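You operate a simulated robot arm through the tools that you are given. There is no shell and no other tool. Be economical: measure what you need, move in short steps, check, and stop when the job is done.

The job below is to be done with a simulated robot arm. You get a single attempt, and the scene is never put back.

JOB
Put the orange block and the orange glass in the steamer basket.
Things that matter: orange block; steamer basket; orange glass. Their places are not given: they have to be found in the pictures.

The check looks at the end state, three seconds after you hand in, the way a careful person would. Anything else that was tipped, shoved, dropped, spilled or broken makes it a failure.

ROBOT AND FRAMES
A 6-joint arm with a two-finger parallel gripper, fixed in place. Base frame: the origin is at the foot of the arm, x ahead of it, y to its left, z up; the work surface is at about z = 0. Readings come in cm, degrees, newtons and seconds.
With the tool pointing down near the work surface it reaches from about 14 to 58 cm from the base axis. Its first joint turns from -66.0 to 66.0 degrees. Payload 2.1 kg.
Tool frame: the origin (TCP) lies between the finger pads and is the grasp point; the fingertips stand 3 cm ahead of it; z points along the fingers, y is the line along which they close. The gripper opens to 9.4 cm. The fingers are 2.8 cm wide and 1 cm thick; the gripper's body (5 by 9.6 cm) begins 5.5 cm behind the TCP.
Orientation is that of the tool frame in the base frame, as a unit quaternion [w, x, y, z]. With the fingers straight down and closing along the base's y, the tool's x points along the base's -x, its y along +y and its z along -z.

CONTROLS
- The arm moves only by the tool jog_arm. Its argument "motion" is a list of rows, each a list of 7 numbers: the shift along the tool's x, y, z in units of 20 mm (1.0 is 20 mm), then the turn, a rotation vector about the tool's x, y, z in units of 5 degrees (1.0 is 5 degrees), then the gripper command, from -1 (shut) to 1 (fully open), values between in proportion. In form: [[tx, ty, tz, wx, wy, wz, jaw], ...]. A call has 1 to 10 rows; each row shifts and turns the commanded pose from where the row before left it, along the tool's axes as they then stand. A call with a number of a shift or a turn outside -1 to 1 is refused whole. A row lasts 0.2 s, in which the tool goes at most 5 cm and 8.6 degrees; a call with a longer step from one row to the next is refused whole, and so is a gripper value outside its range. Where a pose cannot be reached the arm comes as near as it can. A force on the tool above 40 N (or 10 N above the force at the start of the call, whichever is more), or a blocked arm, ends the call early, and 0.2 s more pass. Each finger travels about 7.2 cm/s and halts on what it meets, pressing with about 43 N; the grip force reading is that of the motor and also rises with nothing between the fingers. The clock runs only during rows and for 0.2 s after the last one: add rows that do not move to give the fingers time. The reply holds the time, the measured pose of the TCP, the force on the tool along the base axes, the opening and the grip force, in the units named above and with some noise, and new pictures: "show" is both (left out), scene, wrist or none.
- Cameras (640 x 400 px; columns grow to the right, rows downward): "scene" is fixed at [3.84, -35.92, 48.3]; the picture's right is [0.89, -0.45, 0.00], its down [-0.26, -0.52, -0.81] and it looks along [0.36, 0.73, -0.59] (base axes); focal length 214 px, centre (320, 200). "wrist" rides on the gripper at [-3.7, 0, -5.8] in the tool frame; the picture's right is [0.00, -1.00, 0.00], its down [0.97, 0.00, -0.24] and it looks along [0.24, 0.00, 0.97] (tool axes); focal length 218 px, centre (320, 200).
- locate(camera, pixels): for up to 12 pixels [column, row] of the newest picture of that camera ("zoom" is the newest enlarged one), the place [x, y, z] in the base frame of the surface seen there, good to about 0.2 cm. No time passes.
- inspect(camera, box): a new picture of the part [left, top, right, bottom] of that camera's present view, enlarged. No time passes.
- job_done(): hands the job in; it is judged then, once.

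Work in short steps. Measure before you move; look again where a grasp or a placing could have gone wrong, and mend it. You have 60 turns and 120 pictures in all, those below and enlarged ones among them. Open the gripper and draw the arm clear of the work before you hand the job in, unless the task says otherwise; then end with one line.

The tools are called after "Request:" as a command line: name --pt "numbers of a row" for each row, then --argument value for the rest, lists and objects as JSON in quotes. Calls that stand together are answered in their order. jog_arm: Moves the arm, as the interface text tells. Its arguments: {"type":"object","properties":{"motion":{"type":"array","items":{"type":"array","items":{"type":"number"}}},"show":{"type":"string","enum":["both","scene","wrist","none"]}},"required":["motion"]} The other tools are called the same way: locate (camera, pixels) gives the place of the surface under pixels of a picture; inspect (camera, box) takes an enlarged picture of a part of a camera's view; job_done () hands the job in.

At the start:

```text
clock: 0.0
position: [33.73, 7.67, 33.33]
ee_rot: [0.001, 0.0, 1.0, 0.001]
wrist_force: [0.1, -0.5, -0.6]
finger_gap: 9.41
grasp_force: 0.0
```

scene: 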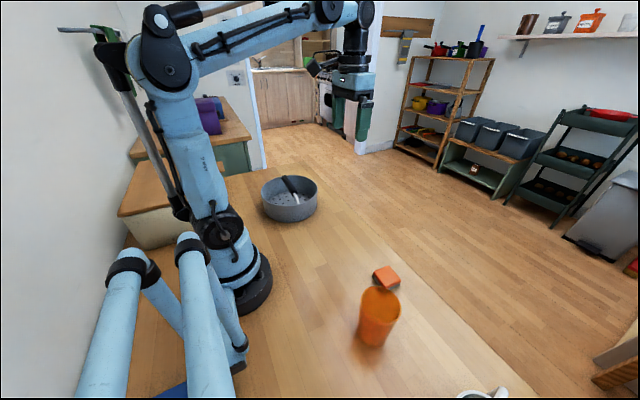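
wrist: 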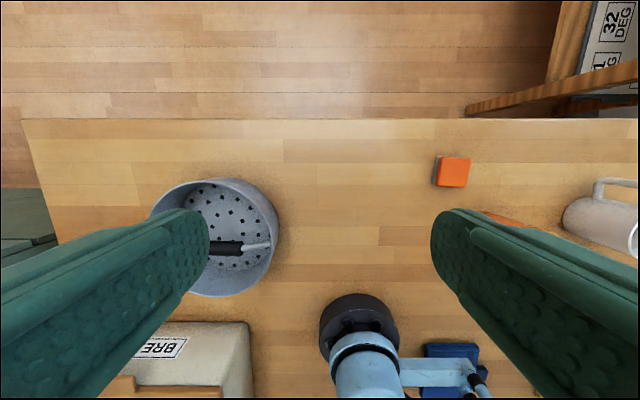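

The scene shows the block near (386,276), the glass at (379,315), and the basket at (289,198) with a utensil inside. I'll enlarge both areas and measure them.

Request:
inspect --camera "scene" --box '[330, 250, 450, 360]'

Request:
inspect --camera "scene" --box '[250, 165, 330, 230]'

Request:
locate --camera "scene" --pixels '[[386, 272], [374, 273], [389, 284], [399, 279], [380, 292], [362, 293], [399, 297], [380, 320], [373, 345], [373, 352], [379, 286]]'

Request:
locate --camera "scene" --pixels '[[262, 188], [317, 187], [289, 177], [290, 207], [290, 221], [275, 202], [300, 200], [287, 181], [296, 197], [308, 196]]'

```text
3.64 times, centred on (390, 305) of scene
```

zoom: 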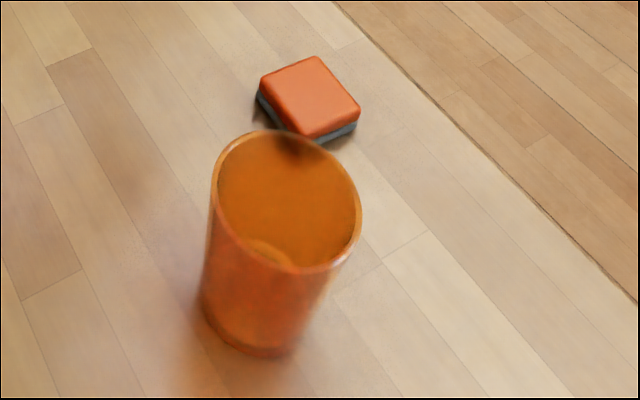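

```text
6.15 times, centred on (290, 198) of scene
```

zoom: 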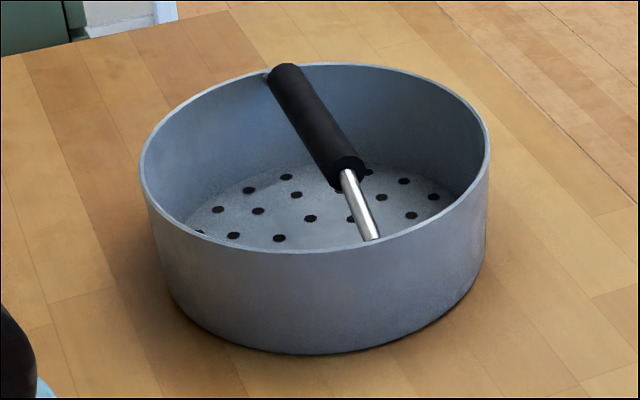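

```text
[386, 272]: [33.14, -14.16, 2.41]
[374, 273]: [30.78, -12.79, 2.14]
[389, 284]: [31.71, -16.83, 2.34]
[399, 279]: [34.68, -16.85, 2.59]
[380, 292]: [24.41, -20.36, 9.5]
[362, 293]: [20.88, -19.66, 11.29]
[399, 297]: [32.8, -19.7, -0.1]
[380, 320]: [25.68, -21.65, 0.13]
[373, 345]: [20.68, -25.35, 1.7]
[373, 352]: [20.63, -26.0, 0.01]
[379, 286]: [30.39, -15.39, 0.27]
```

```text
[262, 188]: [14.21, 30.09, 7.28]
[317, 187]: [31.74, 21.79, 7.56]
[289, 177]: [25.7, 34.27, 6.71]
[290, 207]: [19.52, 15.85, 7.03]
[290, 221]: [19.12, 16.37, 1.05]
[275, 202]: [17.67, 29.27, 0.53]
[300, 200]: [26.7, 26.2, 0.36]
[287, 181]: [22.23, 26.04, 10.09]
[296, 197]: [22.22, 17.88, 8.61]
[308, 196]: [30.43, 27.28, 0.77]
```

The utensil seems to lie across the basket, with its handle end around z 10. I'll move over the basket at this height to see its layout before planning.

Request:
jog_arm --pt "0.5 0.9 0 0 0 0 1" --pt "0.5 0.9 0 0 0 0 1" --pt "0.5 0.9 0 0 0 0 1" --pt "0.5 0.9 0 0 0 0 1" --pt "0.5 0.9 0 0 0 0 1" --pt "0.5 0.9 0 0 0 0 1" --pt "0.5 0.9 0 0 0 0 1" --pt "0.5 0.9 0 0 0 0 1" --pt "0.5 0.9 0 0 0 0 1"

```text
clock: 2.0
position: [24.46, 23.79, 33.4]
ee_rot: [0.001, 0.0, 1.0, 0.0]
wrist_force: [-0.3, -0.3, 0.5]
finger_gap: 9.43
grasp_force: 0.0
```

scene: 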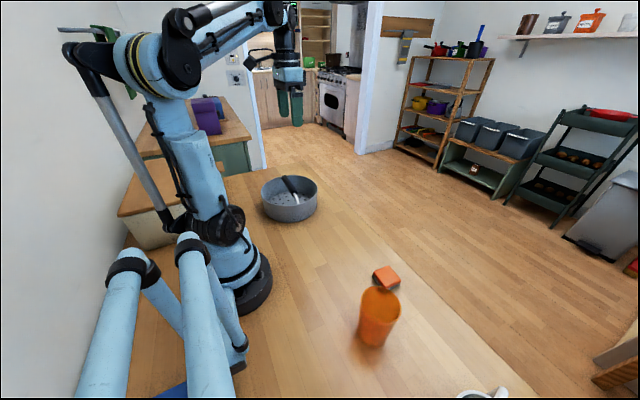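
wrist: 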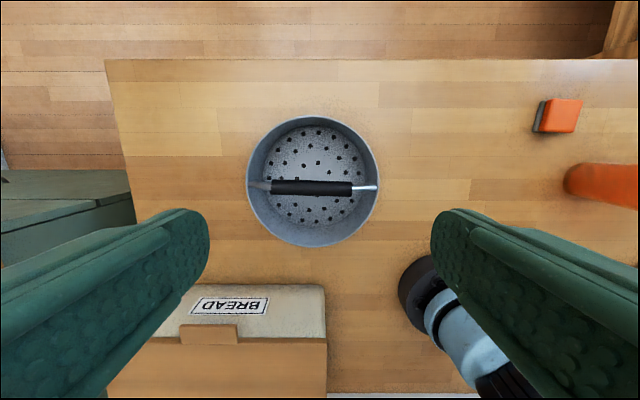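

From above, the "utensil" looks like a bar handle spanning the basket along y at about row 188. I'll enlarge it and measure it.

Request:
inspect --camera "wrist" --box '[232, 105, 392, 260]'

Request:
locate --camera "wrist" --pixels '[[280, 187], [312, 181], [312, 187], [312, 194], [346, 188], [366, 187], [376, 187], [262, 187], [252, 187], [312, 130], [312, 240], [379, 175]]'

Request:
locate --camera "wrist" --pixels '[[312, 116], [312, 121], [312, 126], [312, 135], [312, 220], [312, 232], [312, 246], [246, 175], [270, 210], [350, 210], [290, 150], [340, 150]]'

Request:
locate --camera "wrist" --pixels '[[548, 105], [580, 105], [547, 130], [576, 131], [562, 117], [540, 100], [535, 130], [570, 180], [590, 166], [590, 195], [600, 180], [632, 185]]'

```text
2.58 times, centred on (312, 182) of wrist
```

zoom: 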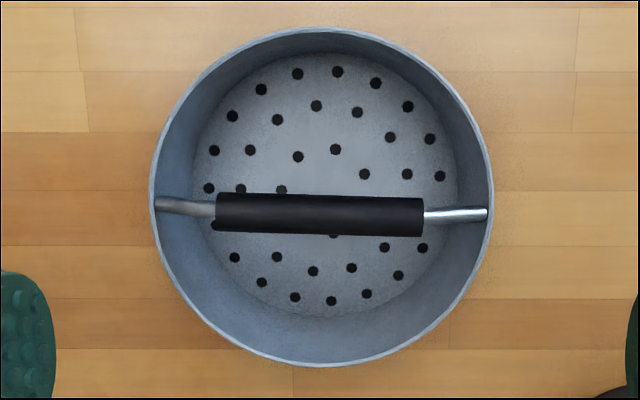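

```text
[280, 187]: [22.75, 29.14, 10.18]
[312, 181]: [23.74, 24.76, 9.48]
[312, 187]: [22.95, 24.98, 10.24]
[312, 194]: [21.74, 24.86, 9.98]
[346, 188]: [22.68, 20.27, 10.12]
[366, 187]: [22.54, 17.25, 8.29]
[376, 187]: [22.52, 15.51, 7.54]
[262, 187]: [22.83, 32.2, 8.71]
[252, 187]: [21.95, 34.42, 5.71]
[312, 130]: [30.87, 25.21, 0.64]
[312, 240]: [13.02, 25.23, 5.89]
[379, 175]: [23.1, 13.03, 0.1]
```

```text
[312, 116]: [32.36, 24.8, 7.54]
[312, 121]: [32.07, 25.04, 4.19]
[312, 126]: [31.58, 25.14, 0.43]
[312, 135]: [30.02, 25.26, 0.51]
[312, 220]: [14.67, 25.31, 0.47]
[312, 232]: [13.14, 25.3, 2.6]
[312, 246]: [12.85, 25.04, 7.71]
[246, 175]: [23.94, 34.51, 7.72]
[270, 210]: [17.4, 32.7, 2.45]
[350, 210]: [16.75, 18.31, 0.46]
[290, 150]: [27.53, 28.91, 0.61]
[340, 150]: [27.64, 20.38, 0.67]
```

```text
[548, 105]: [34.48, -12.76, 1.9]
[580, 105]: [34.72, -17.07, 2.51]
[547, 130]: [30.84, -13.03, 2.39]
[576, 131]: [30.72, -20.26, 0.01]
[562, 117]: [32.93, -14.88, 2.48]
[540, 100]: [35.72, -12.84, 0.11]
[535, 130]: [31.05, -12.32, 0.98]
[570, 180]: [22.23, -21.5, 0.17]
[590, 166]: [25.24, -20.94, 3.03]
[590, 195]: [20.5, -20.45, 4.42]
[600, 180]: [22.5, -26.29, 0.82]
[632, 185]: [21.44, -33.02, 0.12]
```

The bar is the basket's own handle: x 21.5–23.9, z up to 10.2. The basket is centred at about (22.7, 25), so the block goes on the +x side at about (28, 25) and the glass on the −x side at about (17.3, 25). I'll head for the block at about (32.8, −15).

Request:
jog_arm --pt "-0.2 -1 0 0 0 0 1" --pt "-0.2 -1 0 0 0 0 1" --pt "-0.2 -1 0 0 0 0 1" --pt "-0.2 -1 0 0 0 0 1" --pt "-0.2 -1 0 0 0 0 1" --pt "-0.2 -1 0 0 0 0 1" --pt "-0.2 -1 0 0 0 0 1" --pt "-0.2 -1 0 0 0 0 1" --pt "-0.2 -1 0 0 0 0 1" --pt "-0.2 -1 0 0 0 0 1" --show "none"

Request:
jog_arm --pt "-0.23 -1 0 0 0 0 1" --pt "-0.23 -1 0.7 0 0 0 1" --pt "-0.23 -1 0.7 0 0 0 1" --pt "-0.23 -1 0.7 0 0 0 1" --pt "-0.23 -1 0.7 0 0 0 1" --pt "-0.23 -1 0.7 0 0 0 1" --pt "-0.23 -1 0.7 0 0 0 1" --pt "-0.23 -1 0.7 0 0 0 1" --pt "-0.23 -1 0.7 0 0 0 1" --pt "0 -0.4 0 0 0 0 1"

```text
clock: 4.2
position: [28.5, 3.86, 33.29]
ee_rot: [0.001, 0.001, 1.0, 0.001]
wrist_force: [0.1, -0.2, -0.2]
finger_gap: 9.39
grasp_force: 0.1
```

```text
clock: 6.4
position: [32.63, -14.96, 22.08]
ee_rot: [0.001, 0.0, 1.0, 0.001]
wrist_force: [-0.3, 0.5, 0.1]
finger_gap: 9.39
grasp_force: 0.1
```

scene: 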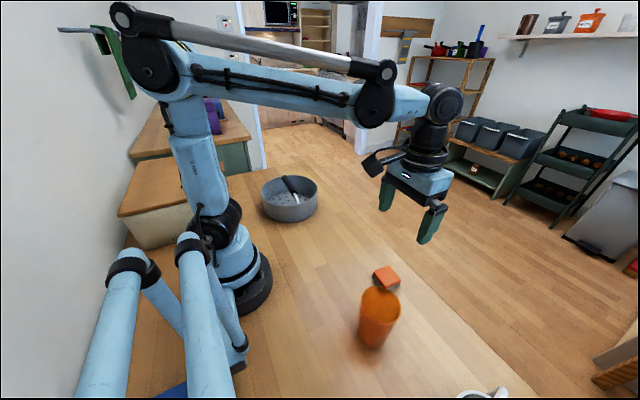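
wrist: 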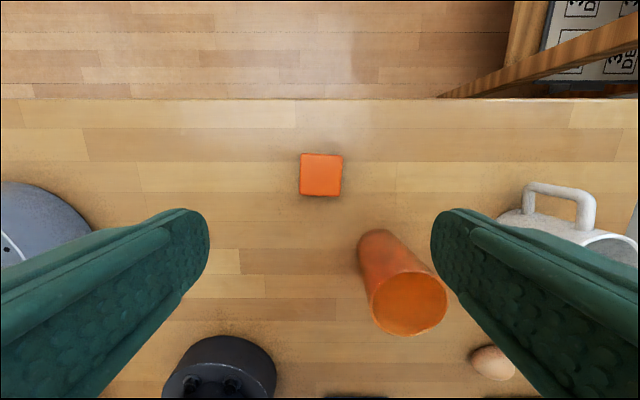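

The block is at (321,175), well aligned with the gripper. The glass shows clearly too, so I'll measure both.

Request:
locate --camera "wrist" --pixels '[[303, 157], [340, 157], [303, 193], [340, 193], [321, 175], [372, 285], [445, 300], [405, 275], [408, 333], [408, 305], [375, 233], [361, 240]]'

Request:
inspect --camera "wrist" --box '[280, 140, 480, 345]'

```text
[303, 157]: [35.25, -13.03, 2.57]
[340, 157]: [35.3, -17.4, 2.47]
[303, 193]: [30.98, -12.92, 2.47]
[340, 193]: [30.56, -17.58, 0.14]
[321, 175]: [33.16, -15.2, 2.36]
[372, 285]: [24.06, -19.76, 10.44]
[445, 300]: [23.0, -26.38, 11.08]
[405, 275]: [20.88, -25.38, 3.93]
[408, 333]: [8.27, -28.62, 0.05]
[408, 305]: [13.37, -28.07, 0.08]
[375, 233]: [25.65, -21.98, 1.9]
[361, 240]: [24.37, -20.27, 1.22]
```

```text
1.95 times, centred on (380, 242) of wrist
```

zoom: 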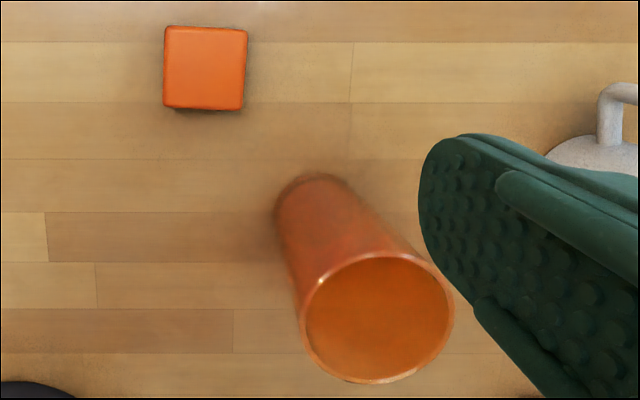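

Block centre is (33.1, −15.2), with a yaw of about 2°. I'll descend to TCP z 3.6, fingers open.

Request:
jog_arm --pt "-0.25 -0.12 0.92 0 0 0 1" --pt "0 0 0.92 0 0 0 1" --pt "0 0 0.92 0 0 0 1" --pt "0 0 0.92 0 0 0 1" --pt "0 0 0.92 0 0 0 1" --pt "0 0 0.92 0 0 0 1" --pt "0 0 0.92 0 0 0 1" --pt "0 0 0.92 0 0 0 1" --pt "0 0 0.92 0 0 0 1" --pt "0 0 0.92 0 0 0 1" --show "scene"

Request:
jog_arm --pt "0 0 0 0 0 0 0.3" --pt "0 0 0 0 0 0 -0.2" --pt "0 0 0 0 0 0 -0.4" --pt "0 0 0 0 0 0 -0.4"

```text
clock: 8.6
position: [33.38, -15.22, 3.8]
ee_rot: [0.001, 0.0, 1.0, 0.001]
wrist_force: [-0.1, 0.8, -0.1]
finger_gap: 9.41
grasp_force: 0.0
```

scene: 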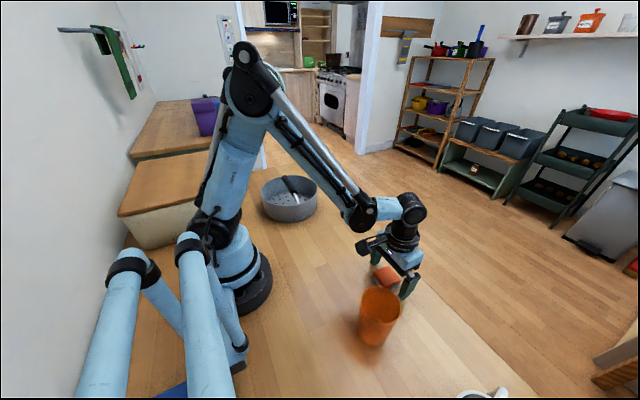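

```text
clock: 9.6
position: [33.4, -15.17, 3.76]
ee_rot: [0.001, 0.0, 1.0, 0.001]
wrist_force: [0.2, 0.0, -0.3]
finger_gap: 4.87
grasp_force: 42.7
```

scene: 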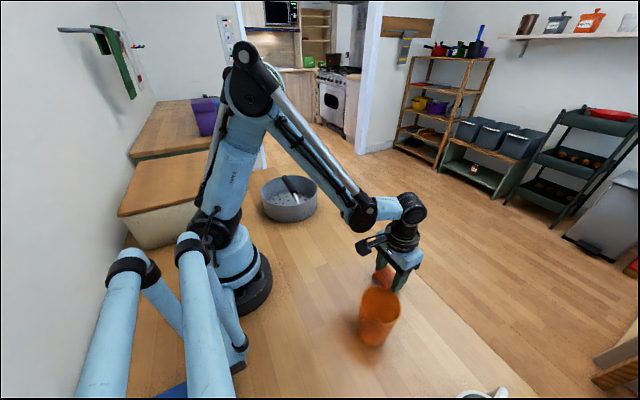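
wrist: 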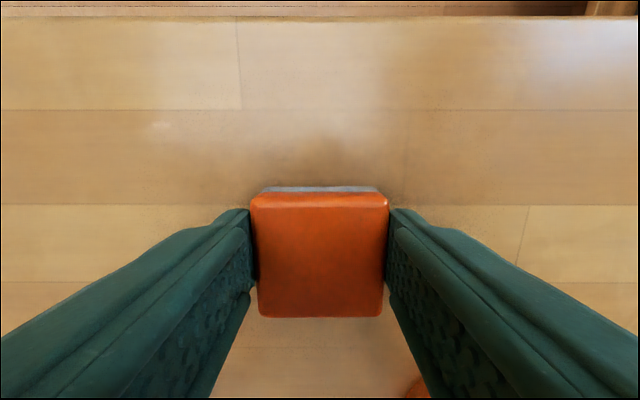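

The block is held (gap 4.87). I'll lift it and carry it toward the basket.

Request:
jog_arm --pt "0 0 -0.5 0 0 0 -0.4" --pt "0 0 -1 0 0 0 -0.4" --pt "0 0 -1 0 0 0 -0.4" --pt "0 0 -1 0 0 0 -0.4" --pt "0 0 -1 0 0 0 -0.4" --pt "0 0 -1 0 0 0 -0.4" --pt "0 0 -1 0 0 0 -0.4" --pt "0 0 -1 0 0 0 -0.4" --pt "0 0.5 -0.6 0 0 0 -0.4" --pt "0 1 0 0 0 0 -0.4" --show "wrist"

Request:
jog_arm --pt "0.15 1 0 0 0 0 -0.4" --pt "0.15 1 0 0 0 0 -0.4" --pt "0.15 1 0 0 0 0 -0.4" --pt "0.15 1 0 0 0 0 -0.4" --pt "0.15 1 0 0 0 0 -0.4" --pt "0.15 1 0 0 0 0 -0.4" --pt "0.15 1 0 0 0 0 -0.4" --pt "0.15 1 0 0 0 0 -0.4" --pt "0.15 1 0 0 0 0 -0.4" --pt "0.15 1 0 0 0 0 -0.4" --show "none"

Request:
jog_arm --pt "0.15 1 0 0 0 0 -0.4" --pt "0.15 1 0 0 0 0 -0.4" --pt "0.15 1 0 0 0 0 -0.4" --pt "0.15 1 0 0 0 0 -0.4" --pt "0.15 1 0 0 0 0 -0.4" --pt "0.15 1 0 0 0 0 -0.4" --pt "0.15 1 0 0 0 0 -0.4" --pt "0.15 0.9 0 0 0 0 -0.4" --pt "0.15 0.7 0 0 0 0 -0.4" --pt "0 0 0 0 0 0 -0.4"

```text
clock: 11.8
position: [33.35, -12.1, 19.98]
ee_rot: [0.0, 0.001, 1.0, 0.001]
wrist_force: [-0.2, -0.1, -0.1]
finger_gap: 2.82
grasp_force: 0.1
```

wrist: 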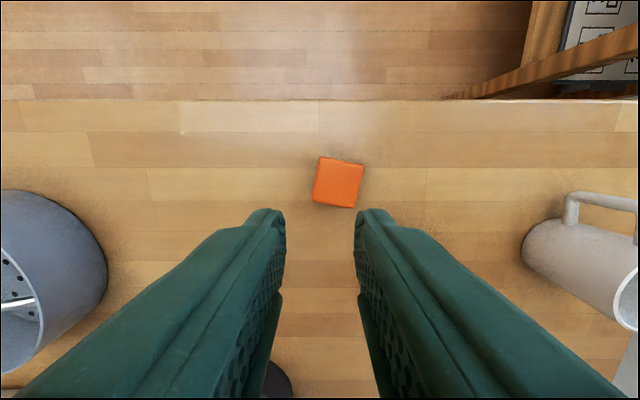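

```text
clock: 14.0
position: [30.37, 7.86, 19.83]
ee_rot: [0.001, 0.0, 1.0, 0.001]
wrist_force: [0.5, 0.3, 0.3]
finger_gap: 2.84
grasp_force: 0.0
```

```text
clock: 16.2
position: [27.47, 25.25, 20.19]
ee_rot: [0.001, 0.0, 1.0, 0.001]
wrist_force: [-0.7, -0.5, -0.2]
finger_gap: 2.79
grasp_force: 0.1
```

scene: 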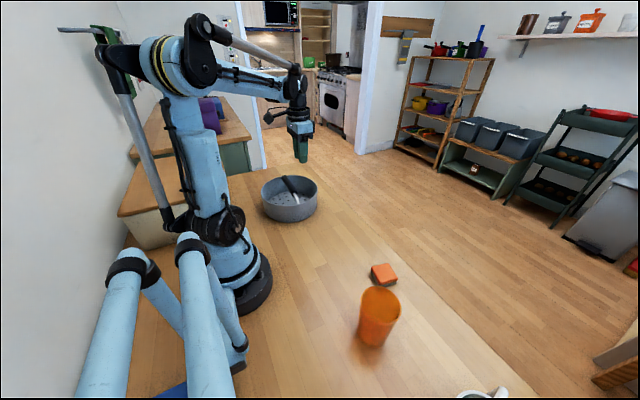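
wrist: 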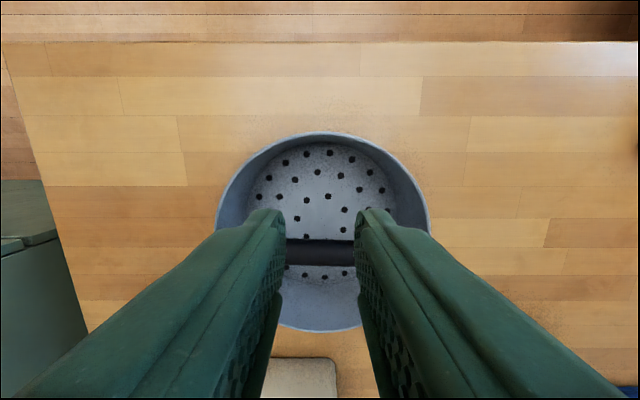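

The block slipped out early in the lift and lies on the table slightly turned; nothing else was touched. I'll go back, open, and re-grasp lower with yaw matched.

Request:
jog_arm --pt "-0.15 -1 0 0 0 0 1" --pt "-0.15 -1 0 0 0 0 1" --pt "-0.15 -1 0 0 0 0 1" --pt "-0.15 -1 0 0 0 0 1" --pt "-0.15 -1 0 0 0 0 1" --pt "-0.15 -1 0 0 0 0 1" --pt "-0.15 -1 0 0 0 0 1" --pt "-0.15 -1 0 0 0 0 1" --pt "-0.15 -1 0 0 0 0 1" --pt "-0.15 -1 0 0 0 0 1" --show "none"

Request:
jog_arm --pt "-0.13 -1 0 0 0 0 1" --pt "-0.13 -1 0 0 0 0 1" --pt "-0.13 -1 0 0 0 0 1" --pt "-0.13 -1 0 0 0 0 1" --pt "-0.13 -1 0 0 0 0 1" --pt "-0.13 -1 0 0 0 0 1" --pt "-0.13 -1 0 0 0 0 1" --pt "-0.13 -1 0 0 0 0 1" --pt "-0.13 -1 0 0 0 0 1" --pt "-0.1 -1 0 0 0 0 1" --show "wrist"

Request:
inspect --camera "wrist" --box '[270, 130, 370, 230]'

```text
clock: 18.4
position: [30.59, 5.13, 19.94]
ee_rot: [0.001, 0.0, 1.0, 0.001]
wrist_force: [-0.6, -0.5, 0.1]
finger_gap: 9.4
grasp_force: 0.0
```

```text
clock: 20.6
position: [33.19, -14.96, 19.96]
ee_rot: [0.001, -0.002, 1.0, 0.001]
wrist_force: [0.2, 0.0, 0.7]
finger_gap: 9.41
grasp_force: 0.0
```

wrist: 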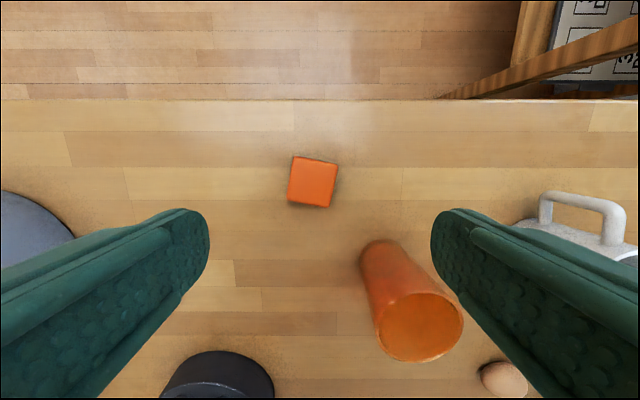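

```text
4.00 times, centred on (320, 180) of wrist
```

zoom: 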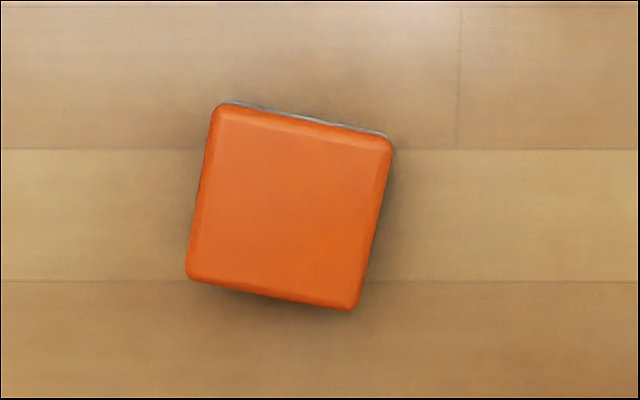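

The block is turned about 10° clockwise in the wrist view. I'll locate its centre.

Request:
locate --camera "zoom" --pixels '[[222, 115], [380, 148], [196, 270], [347, 297], [288, 205]]'

```text
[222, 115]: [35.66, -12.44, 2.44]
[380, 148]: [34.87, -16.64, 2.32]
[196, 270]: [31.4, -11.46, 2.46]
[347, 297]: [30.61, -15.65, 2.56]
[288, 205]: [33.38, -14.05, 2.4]
```

Block centre is (33.15, −14.05). I'll turn +10° about tool z, shift, and descend to TCP z of about 3.25.

Request:
jog_arm --pt "0 0.45 0.83 0 0 0 1" --pt "0 0 0.83 0 0 1 1" --pt "0 0 0.83 0 0 1 1" --pt "0 0 0.83 0 0 0 1" --pt "0 0 0.83 0 0 0 1" --pt "0 0 0.83 0 0 0 1" --pt "0 0 0.83 0 0 0 1" --pt "0 0 0.83 0 0 0 1" --pt "0 0 0.83 0 0 0 1" --pt "0 0 0.83 0 0 0 1" --show "wrist"

```text
clock: 22.8
position: [33.03, -14.0, 3.25]
ee_rot: [0.0, 0.087, 0.996, 0.001]
wrist_force: [-0.2, 0.5, 0.1]
finger_gap: 9.39
grasp_force: 0.1
```

wrist: 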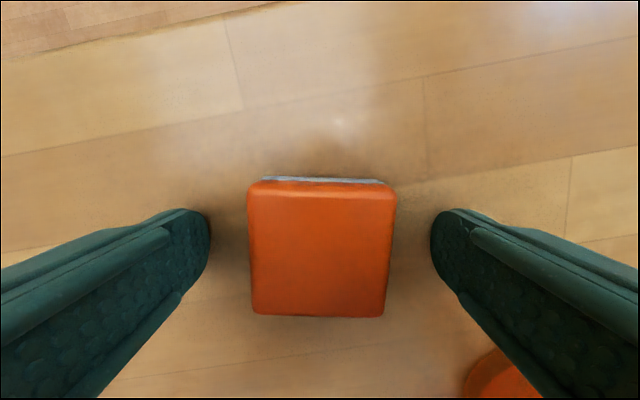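

The gripper is well aligned. I'll close fully, hold, and raise slowly by 2 cm as a test.

Request:
jog_arm --pt "0 0 0 0 0 0 0.3" --pt "0 0 0 0 0 0 -0.2" --pt "0 0 0 0 0 0 -1" --pt "0 0 0 0 0 0 -1" --pt "0 0 0 0 0 0 -1" --pt "0 0 -0.2 0 0 0 -1" --pt "0 0 -0.2 0 0 0 -1" --pt "0 0 -0.3 0 0 0 -1" --pt "0 0 -0.3 0 0 0 -1" --pt "0 0 0 0 0 0 -1"

```text
clock: 25.0
position: [33.12, -14.05, 5.34]
ee_rot: [0.001, 0.087, 0.996, 0.001]
wrist_force: [0.4, 0.7, 0.4]
finger_gap: 4.87
grasp_force: 43.1
```

scene: 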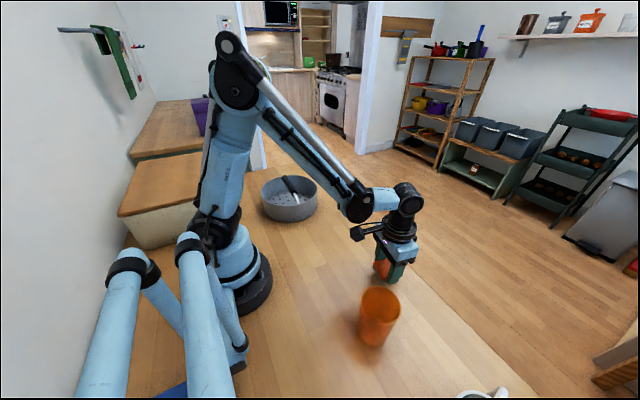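
wrist: 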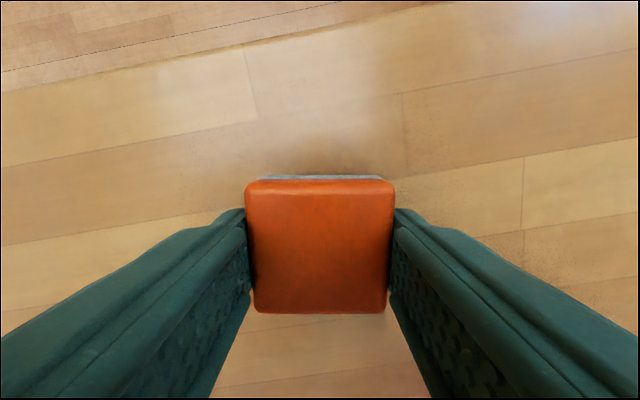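

The block rises with the gripper. I'll lift more gently and turn the yaw back.

Request:
jog_arm --pt "0 0 -0.3 0 0 0 -1" --pt "0 0 -0.5 0 0 0 -1" --pt "0 0 -0.7 0 0 0 -1" --pt "0 0 -0.8 0 0 0 -1" --pt "0 0 -0.8 0 0 0 -1" --pt "0 0 -0.8 0 0 -0.5 -1" --pt "0 0 -0.8 0 0 -0.5 -1" --pt "0 0 -0.8 0 0 -0.5 -1" --pt "0 0 -0.5 0 0 -0.5 -1" --pt "0 0 -0.3 0 0 0 -1" --show "wrist"

```text
clock: 27.2
position: [33.17, -14.09, 17.97]
ee_rot: [0.001, 0.0, 1.0, 0.001]
wrist_force: [0.2, 0.5, -0.8]
finger_gap: 4.88
grasp_force: 43.2
```

wrist: 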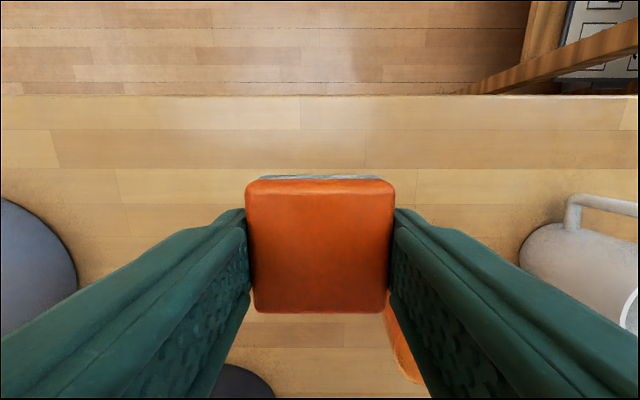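

It's held firmly. Now I'll carry it to (28, 25).

Request:
jog_arm --pt "0 0.4 0 0 0 0 -1" --pt "0.1 0.7 0 0 0 0 -1" --pt "0.15 1 0 0 0 0 -1" --pt "0.15 1 0 0 0 0 -1" --pt "0.15 1 0 0 0 0 -1" --pt "0.15 1 0 0 0 0 -1" --pt "0.15 1 0 0 0 0 -1" --pt "0.15 1 0 0 0 0 -1" --pt "0.15 1 0 0 0 0 -1" --pt "0.15 1 0 0 0 0 -1" --show "none"

Request:
jog_arm --pt "0.15 1 0 0 0 0 -1" --pt "0.15 1 0 0 0 0 -1" --pt "0.15 1 0 0 0 0 -1" --pt "0.15 1 0 0 0 0 -1" --pt "0.15 1 0 0 0 0 -1" --pt "0.15 1 0 0 0 0 -1" --pt "0.15 1 0 0 0 0 -1" --pt "0.15 1 0 0 0 0 -1" --pt "0.1 1 0 0 0 0 -1" --pt "0 0.5 0 0 0 0 -1"

```text
clock: 29.4
position: [30.43, 4.24, 17.9]
ee_rot: [0.001, 0.0, 1.0, 0.001]
wrist_force: [0.8, 0.6, -0.3]
finger_gap: 4.88
grasp_force: 42.9
```

```text
clock: 31.6
position: [27.99, 23.26, 17.96]
ee_rot: [0.0, 0.001, 1.0, 0.001]
wrist_force: [0.2, 0.7, 0.4]
finger_gap: 4.89
grasp_force: 43.0
```

scene: 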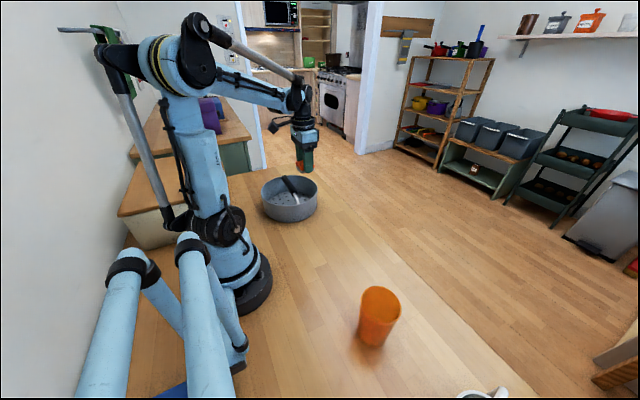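
wrist: 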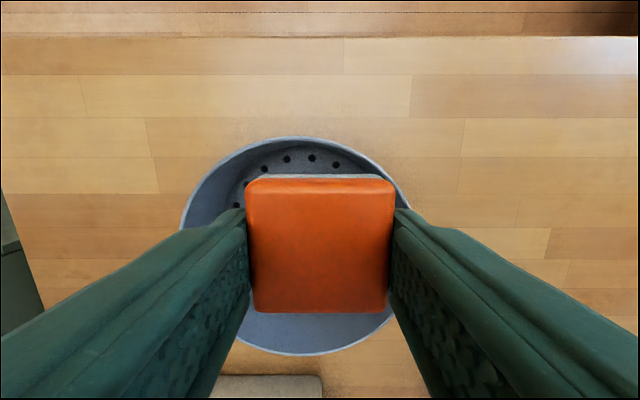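

I'll shift +1.75 cm in y and descend to TCP z of about 4.3, with the block just over the basket floor.

Request:
jog_arm --pt "0 0.45 0 0 0 0 -1" --pt "0 0.42 0 0 0 0 -1" --pt "0 0 0.8 0 0 0 -1" --pt "0 0 1 0 0 0 -1" --pt "0 0 1 0 0 0 -1" --pt "0 0 1 0 0 0 -1" --pt "0 0 1 0 0 0 -1" --pt "0 0 1 0 0 0 -1" --pt "0 0 0.7 0 0 0 -1" --pt "0 0 0.3 0 0 0 -1"

```text
clock: 33.8
position: [28.08, 24.84, 4.44]
ee_rot: [0.001, 0.0, 1.0, 0.002]
wrist_force: [0.2, -0.1, -0.4]
finger_gap: 4.85
grasp_force: 43.9
```

scene: 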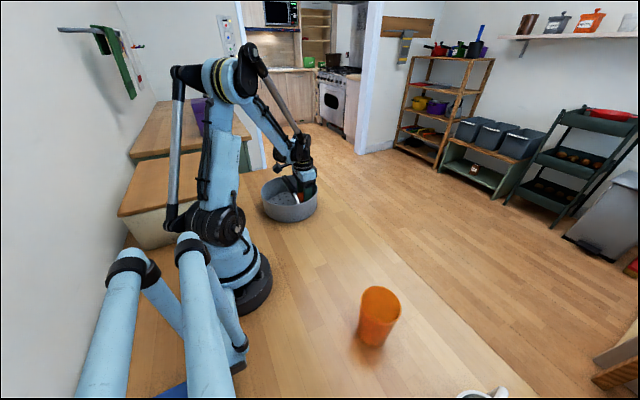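
wrist: 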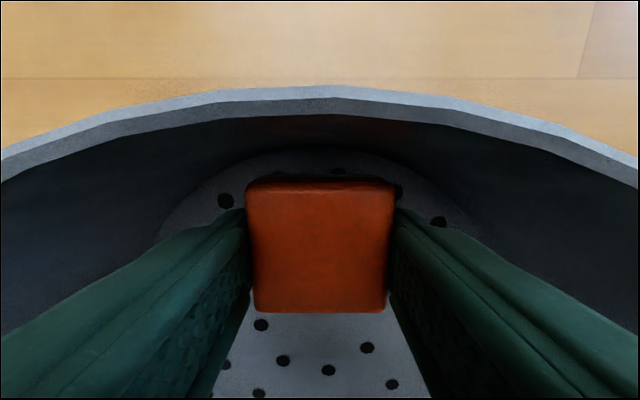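

The block is well inside the basket. I'll lower another 0.5 cm, release partway, and rise.

Request:
jog_arm --pt "0 0 0.25 0 0 0 -1" --pt "0 0 0 0 0 0 0.2" --pt "0 0 0 0 0 0 0.4" --pt "0 0 0 0 0 0 0.4" --pt "0 0 -0.4 0 0 0 0.4" --pt "0 0 -0.8 0 0 0 0.4" --pt "0 0 -1 0 0 0 0.4" --pt "0 0 -1 0 0 0 0.4" --pt "0 0 -1 0 0 0 0.4" --pt "0 0 -1 0 0 0 0.4" --show "wrist"

```text
clock: 36.0
position: [27.89, 24.93, 14.18]
ee_rot: [0.001, 0.001, 1.0, 0.001]
wrist_force: [0.4, 0.2, 0.3]
finger_gap: 6.58
grasp_force: 0.0
```

wrist: 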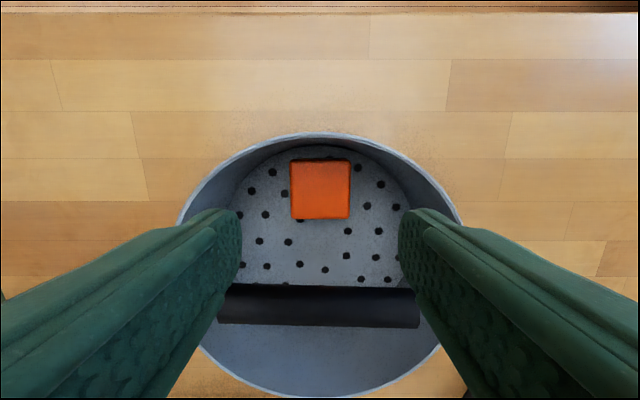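

The block sits flat in the basket. Next I'll raise the arm and travel to above the glass near (23, −22.5).

Request:
jog_arm --pt "0 0 -1 0 0 0 1" --pt "0 0 -1 0 0 0 1" --pt "0 -0.5 -1 0 0 0 1" --pt "0 -1 -1 0 0 0 1" --pt "0 -1 -1 0 0 0 1" --pt "0 -1 -1 0 0 0 1" --pt "0 -1 -1 0 0 0 1" --pt "0 -1 0 0 0 0 1" --pt "0 -1 0 0 0 0 1" --pt "0 -1 0 0 0 0 1" --show "none"

Request:
jog_arm --pt "0 -1 0 0 0 0 1" --pt "0 -1 0 0 0 0 1" --pt "0 -1 0 0 0 0 1" --pt "0 -1 0 0 0 0 1" --pt "0 -1 0 0 0 0 1" --pt "0 -1 0 0 0 0 1" --pt "0.2 -1 0 0 0 0 1" --pt "0.2 -1 0 0 0 0 1" --pt "0.2 -1 0 0 0 0 1" --pt "0.2 -1 0 0 0 0 1" --show "none"

Request:
jog_arm --pt "0.3 -1 0 0 0 0 1" --pt "0.3 -1 0 0 0 0 1" --pt "0.3 -1 0 0 0 0 1" --pt "0.3 -1 0 0 0 0 1" --pt "0.3 -1 0 0 0 0 1" --pt "0.2 -1 0 0 0 0 1"

```text
clock: 38.2
position: [27.94, 9.84, 28.4]
ee_rot: [0.001, 0.0, 1.0, 0.001]
wrist_force: [0.6, 0.5, -1.0]
finger_gap: 9.4
grasp_force: 0.0
```

```text
clock: 40.4
position: [26.42, -10.1, 28.28]
ee_rot: [0.001, -0.001, 1.0, 0.0]
wrist_force: [1.0, 0.8, -0.4]
finger_gap: 9.42
grasp_force: 0.1
```

```text
clock: 41.8
position: [23.01, -22.16, 28.17]
ee_rot: [0.001, -0.001, 1.0, 0.001]
wrist_force: [0.6, 0.2, -0.5]
finger_gap: 9.38
grasp_force: 0.1
```

scene: 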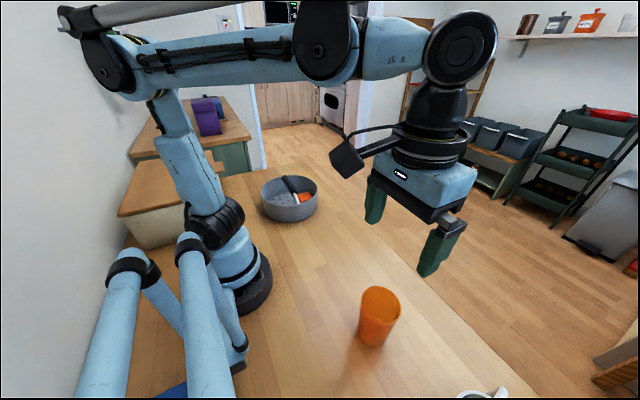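
wrist: 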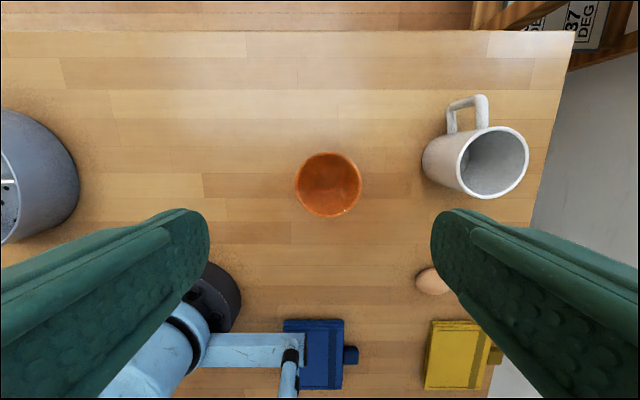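

The glass rim is nearly circular at (328,185). I'll measure the glass, mug and egg for clearance.

Request:
inspect --camera "wrist" --box '[270, 130, 390, 240]'

Request:
locate --camera "wrist" --pixels '[[297, 184], [360, 184], [328, 154], [328, 215], [328, 185], [450, 115], [425, 165], [424, 280], [417, 280], [462, 160], [445, 185]]'

```text
3.64 times, centred on (330, 185) of wrist
```

zoom: 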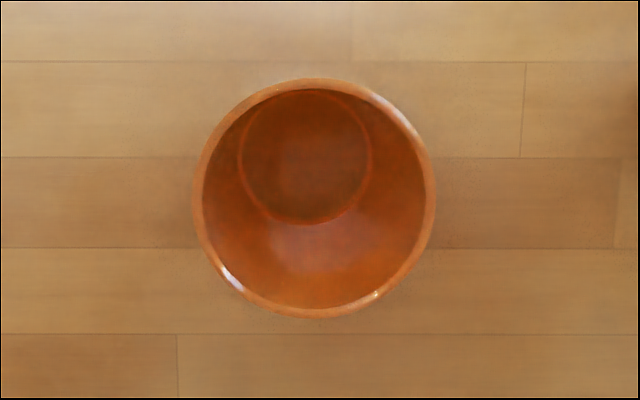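

```text
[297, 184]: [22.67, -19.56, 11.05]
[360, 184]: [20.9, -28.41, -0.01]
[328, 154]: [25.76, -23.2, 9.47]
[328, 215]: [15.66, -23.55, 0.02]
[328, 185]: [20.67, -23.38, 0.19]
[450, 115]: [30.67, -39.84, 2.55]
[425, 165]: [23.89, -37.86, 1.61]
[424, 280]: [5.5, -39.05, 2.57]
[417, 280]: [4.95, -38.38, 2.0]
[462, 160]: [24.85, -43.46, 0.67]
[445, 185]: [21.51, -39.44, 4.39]
```

The glass is empty, centred at about (22.75, −23.05), with rim radius 3.5 and height 11.1. The mug and egg are more than 10 cm away. I'll align and descend to TCP z 8.

Request:
jog_arm --pt "0.13 -0.445 0.5 0 0 0 1" --pt "0 0 1 0 0 0 1" --pt "0 0 1 0 0 0 1" --pt "0 0 1 0 0 0 1" --pt "0 0 1 0 0 0 1" --pt "0 0 1 0 0 0 1" --pt "0 0 0.5 0 0 0 1" --pt "0 0 0 0 0 0 1"

```text
clock: 43.6
position: [22.63, -22.92, 16.09]
ee_rot: [0.0, 0.0, 1.0, 0.001]
wrist_force: [0.4, -0.8, 0.5]
finger_gap: 9.38
grasp_force: 0.0
```

scene: 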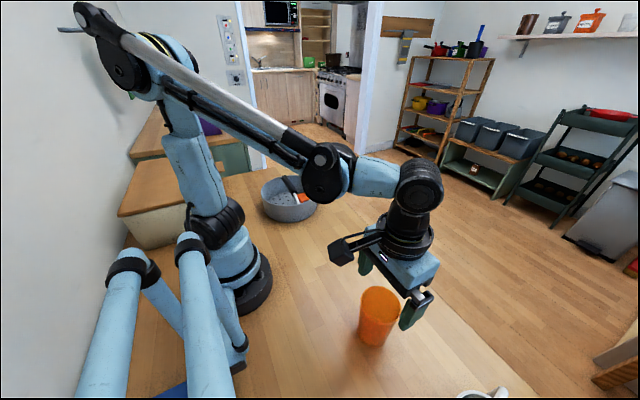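
wrist: 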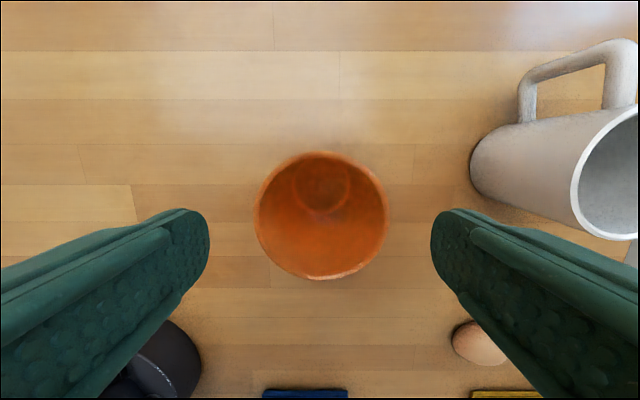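

The glass is centred between the fingers (col 321). I'll descend to z 8.

Request:
jog_arm --pt "-0.05 0 0.6 0 0 0 1" --pt "0 0 0.8 0 0 0 1" --pt "0 0 0.8 0 0 0 1" --pt "0 0 0.8 0 0 0 1" --pt "0 0 0.7 0 0 0 1" --pt "0 0 0.3 0 0 0 1" --pt "0 0 0 0 0 0 1"

```text
clock: 45.2
position: [22.79, -22.91, 8.22]
ee_rot: [0.001, 0.0, 1.0, 0.001]
wrist_force: [-0.3, -0.2, -0.3]
finger_gap: 9.41
grasp_force: 0.0
```

scene: 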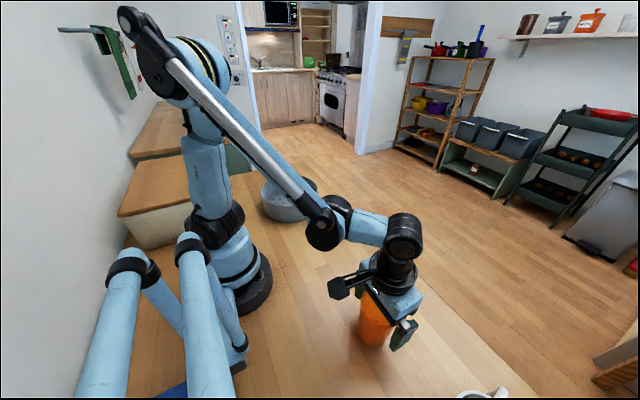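
wrist: 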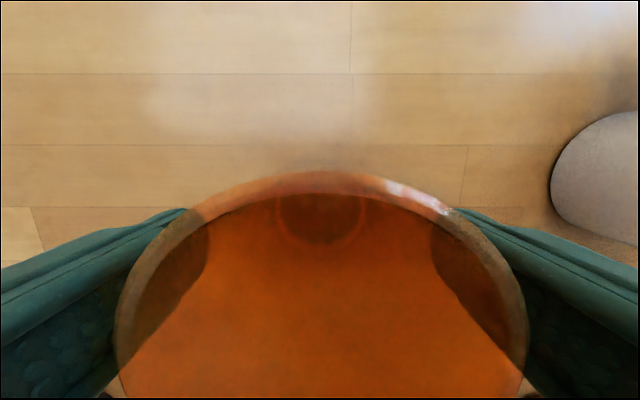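

The fingers straddle the glass. I'll close and do a small slow test lift.

Request:
jog_arm --pt "0 0 0 0 0 0 0.7" --pt "0 0 0 0 0 0 0.4" --pt "0 0 0 0 0 0 0.1" --pt "0 0 0 0 0 0 0.1" --pt "0 0 0 0 0 0 0.1" --pt "0 0 -0.2 0 0 0 0.1" --pt "0 0 -0.3 0 0 0 0.1" --pt "0 0 -0.3 0 0 0 0.1" --pt "0 0 -0.2 0 0 0 0.1" --pt "0 0 0 0 0 0 0.1"

```text
clock: 47.4
position: [22.7, -22.89, 10.24]
ee_rot: [0.001, 0.001, 1.0, 0.001]
wrist_force: [0.3, -0.2, -1.8]
finger_gap: 7.38
grasp_force: 42.4
```

scene: 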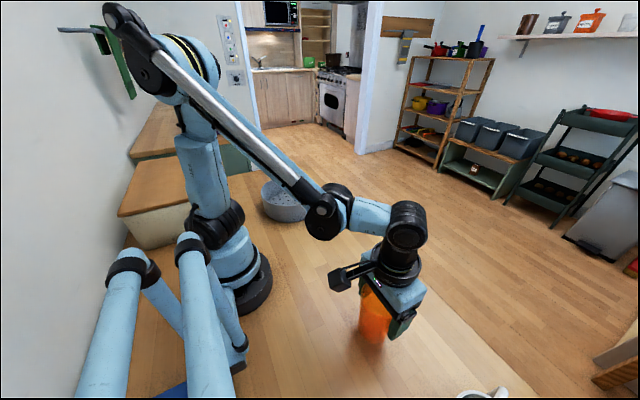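
wrist: 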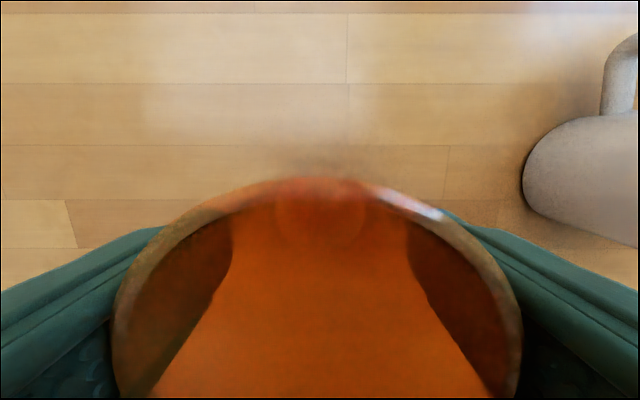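

The grip reads 7.38 cm and the force shows some weight. I'll check in an enlargement that the glass is off the table and upright.

Request:
inspect --camera "scene" --box '[320, 250, 450, 360]'

```text
3.64 times, centred on (385, 305) of scene
```

zoom: 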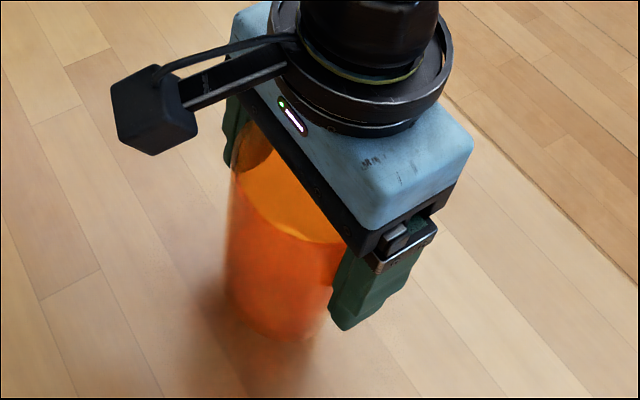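

The glass is off the table and upright. A black sensor box on the gripper points toward −x, so I'll check its position and the bread bin's height near the basket.

Request:
locate --camera "scene" --pixels '[[335, 280], [342, 288], [348, 282], [175, 175], [190, 190], [165, 170], [125, 212], [188, 212], [375, 335], [370, 342]]'

Request:
inspect --camera "scene" --box '[110, 130, 330, 270]'

```text
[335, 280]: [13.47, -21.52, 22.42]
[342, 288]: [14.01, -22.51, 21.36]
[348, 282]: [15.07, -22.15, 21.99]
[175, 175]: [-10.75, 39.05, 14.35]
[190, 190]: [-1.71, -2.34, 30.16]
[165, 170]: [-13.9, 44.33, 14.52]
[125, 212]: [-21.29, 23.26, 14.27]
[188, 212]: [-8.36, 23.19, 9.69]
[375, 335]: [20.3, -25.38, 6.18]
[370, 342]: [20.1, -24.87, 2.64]
```

```text
2.86 times, centred on (220, 200) of scene
```

zoom: 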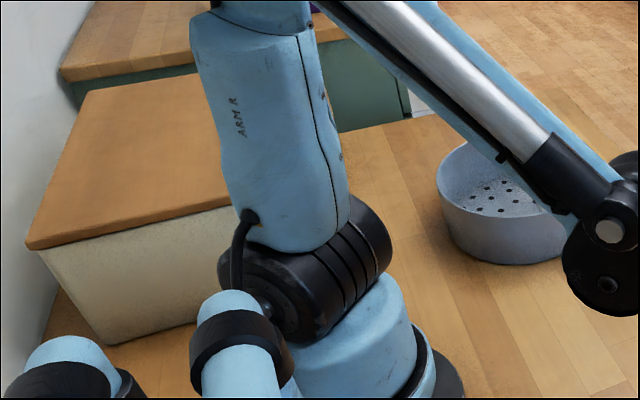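

The sensor box is 11 cm above the TCP, so it clears the bin (z 14.3). I'll lift the glass to TCP z of about 23 and carry it over.

Request:
jog_arm --pt "0 0 -0.4 0 0 0 0.1" --pt "0 0 -0.7 0 0 0 0.1" --pt "0 0 -0.8 0 0 0 0.1" --pt "0 0 -0.8 0 0 0 0.1" --pt "0 0 -0.8 0 0 0 0.1" --pt "0 0 -0.8 0 0 0 0.1" --pt "-0.3 0.2 -0.8 0 0 0 0.1" --pt "-0.4 0.4 -0.7 0 0 0 0.1" --pt "-0.4 0.7 -0.5 0 0 0 0.1" --pt "-0.4 0.9 -0.2 0 0 0 0.1" --show "wrist"

Request:
jog_arm --pt "0 0.9 0 0 0 0 0.1" --pt "0 0.9 0 0 0 0 0.1" --pt "0 0.9 0 0 0 0 0.1" --pt "0 0.9 0 0 0 0 0.1" --pt "0 0.9 0 0 0 0 0.1" --pt "0 0.9 0 0 0 0 0.1" --pt "0 0.9 0 0 0 0 0.1" --pt "0 0.9 0 0 0 0 0.1" --pt "0 0.9 0 0 0 0 0.1" --pt "0 0.9 0 0 0 0 0.1"

```text
clock: 49.6
position: [25.7, -18.63, 23.32]
ee_rot: [0.002, 0.0, 1.0, 0.0]
wrist_force: [0.5, -1.1, -2.3]
finger_gap: 7.34
grasp_force: 43.2
```

wrist: 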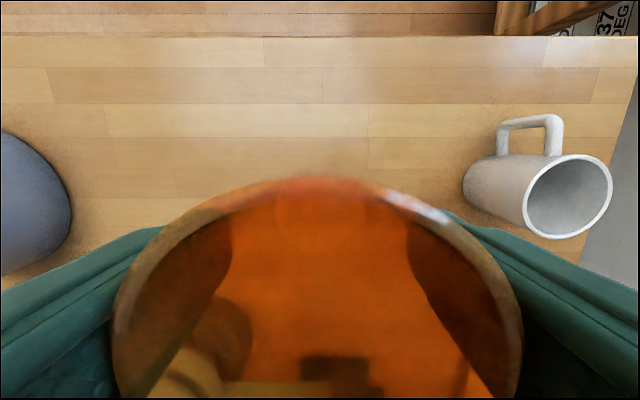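

```text
clock: 51.8
position: [25.76, -0.61, 23.29]
ee_rot: [0.001, 0.0, 1.0, 0.001]
wrist_force: [-0.5, 0.2, -2.9]
finger_gap: 7.39
grasp_force: 43.6
```

scene: 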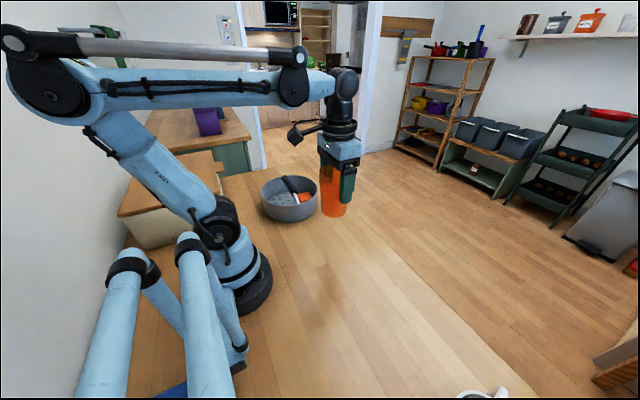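
wrist: 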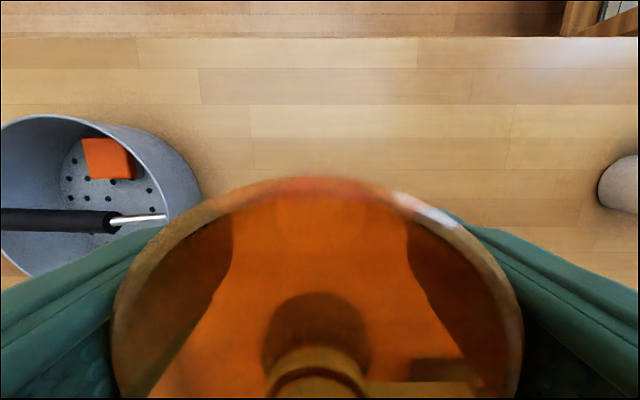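

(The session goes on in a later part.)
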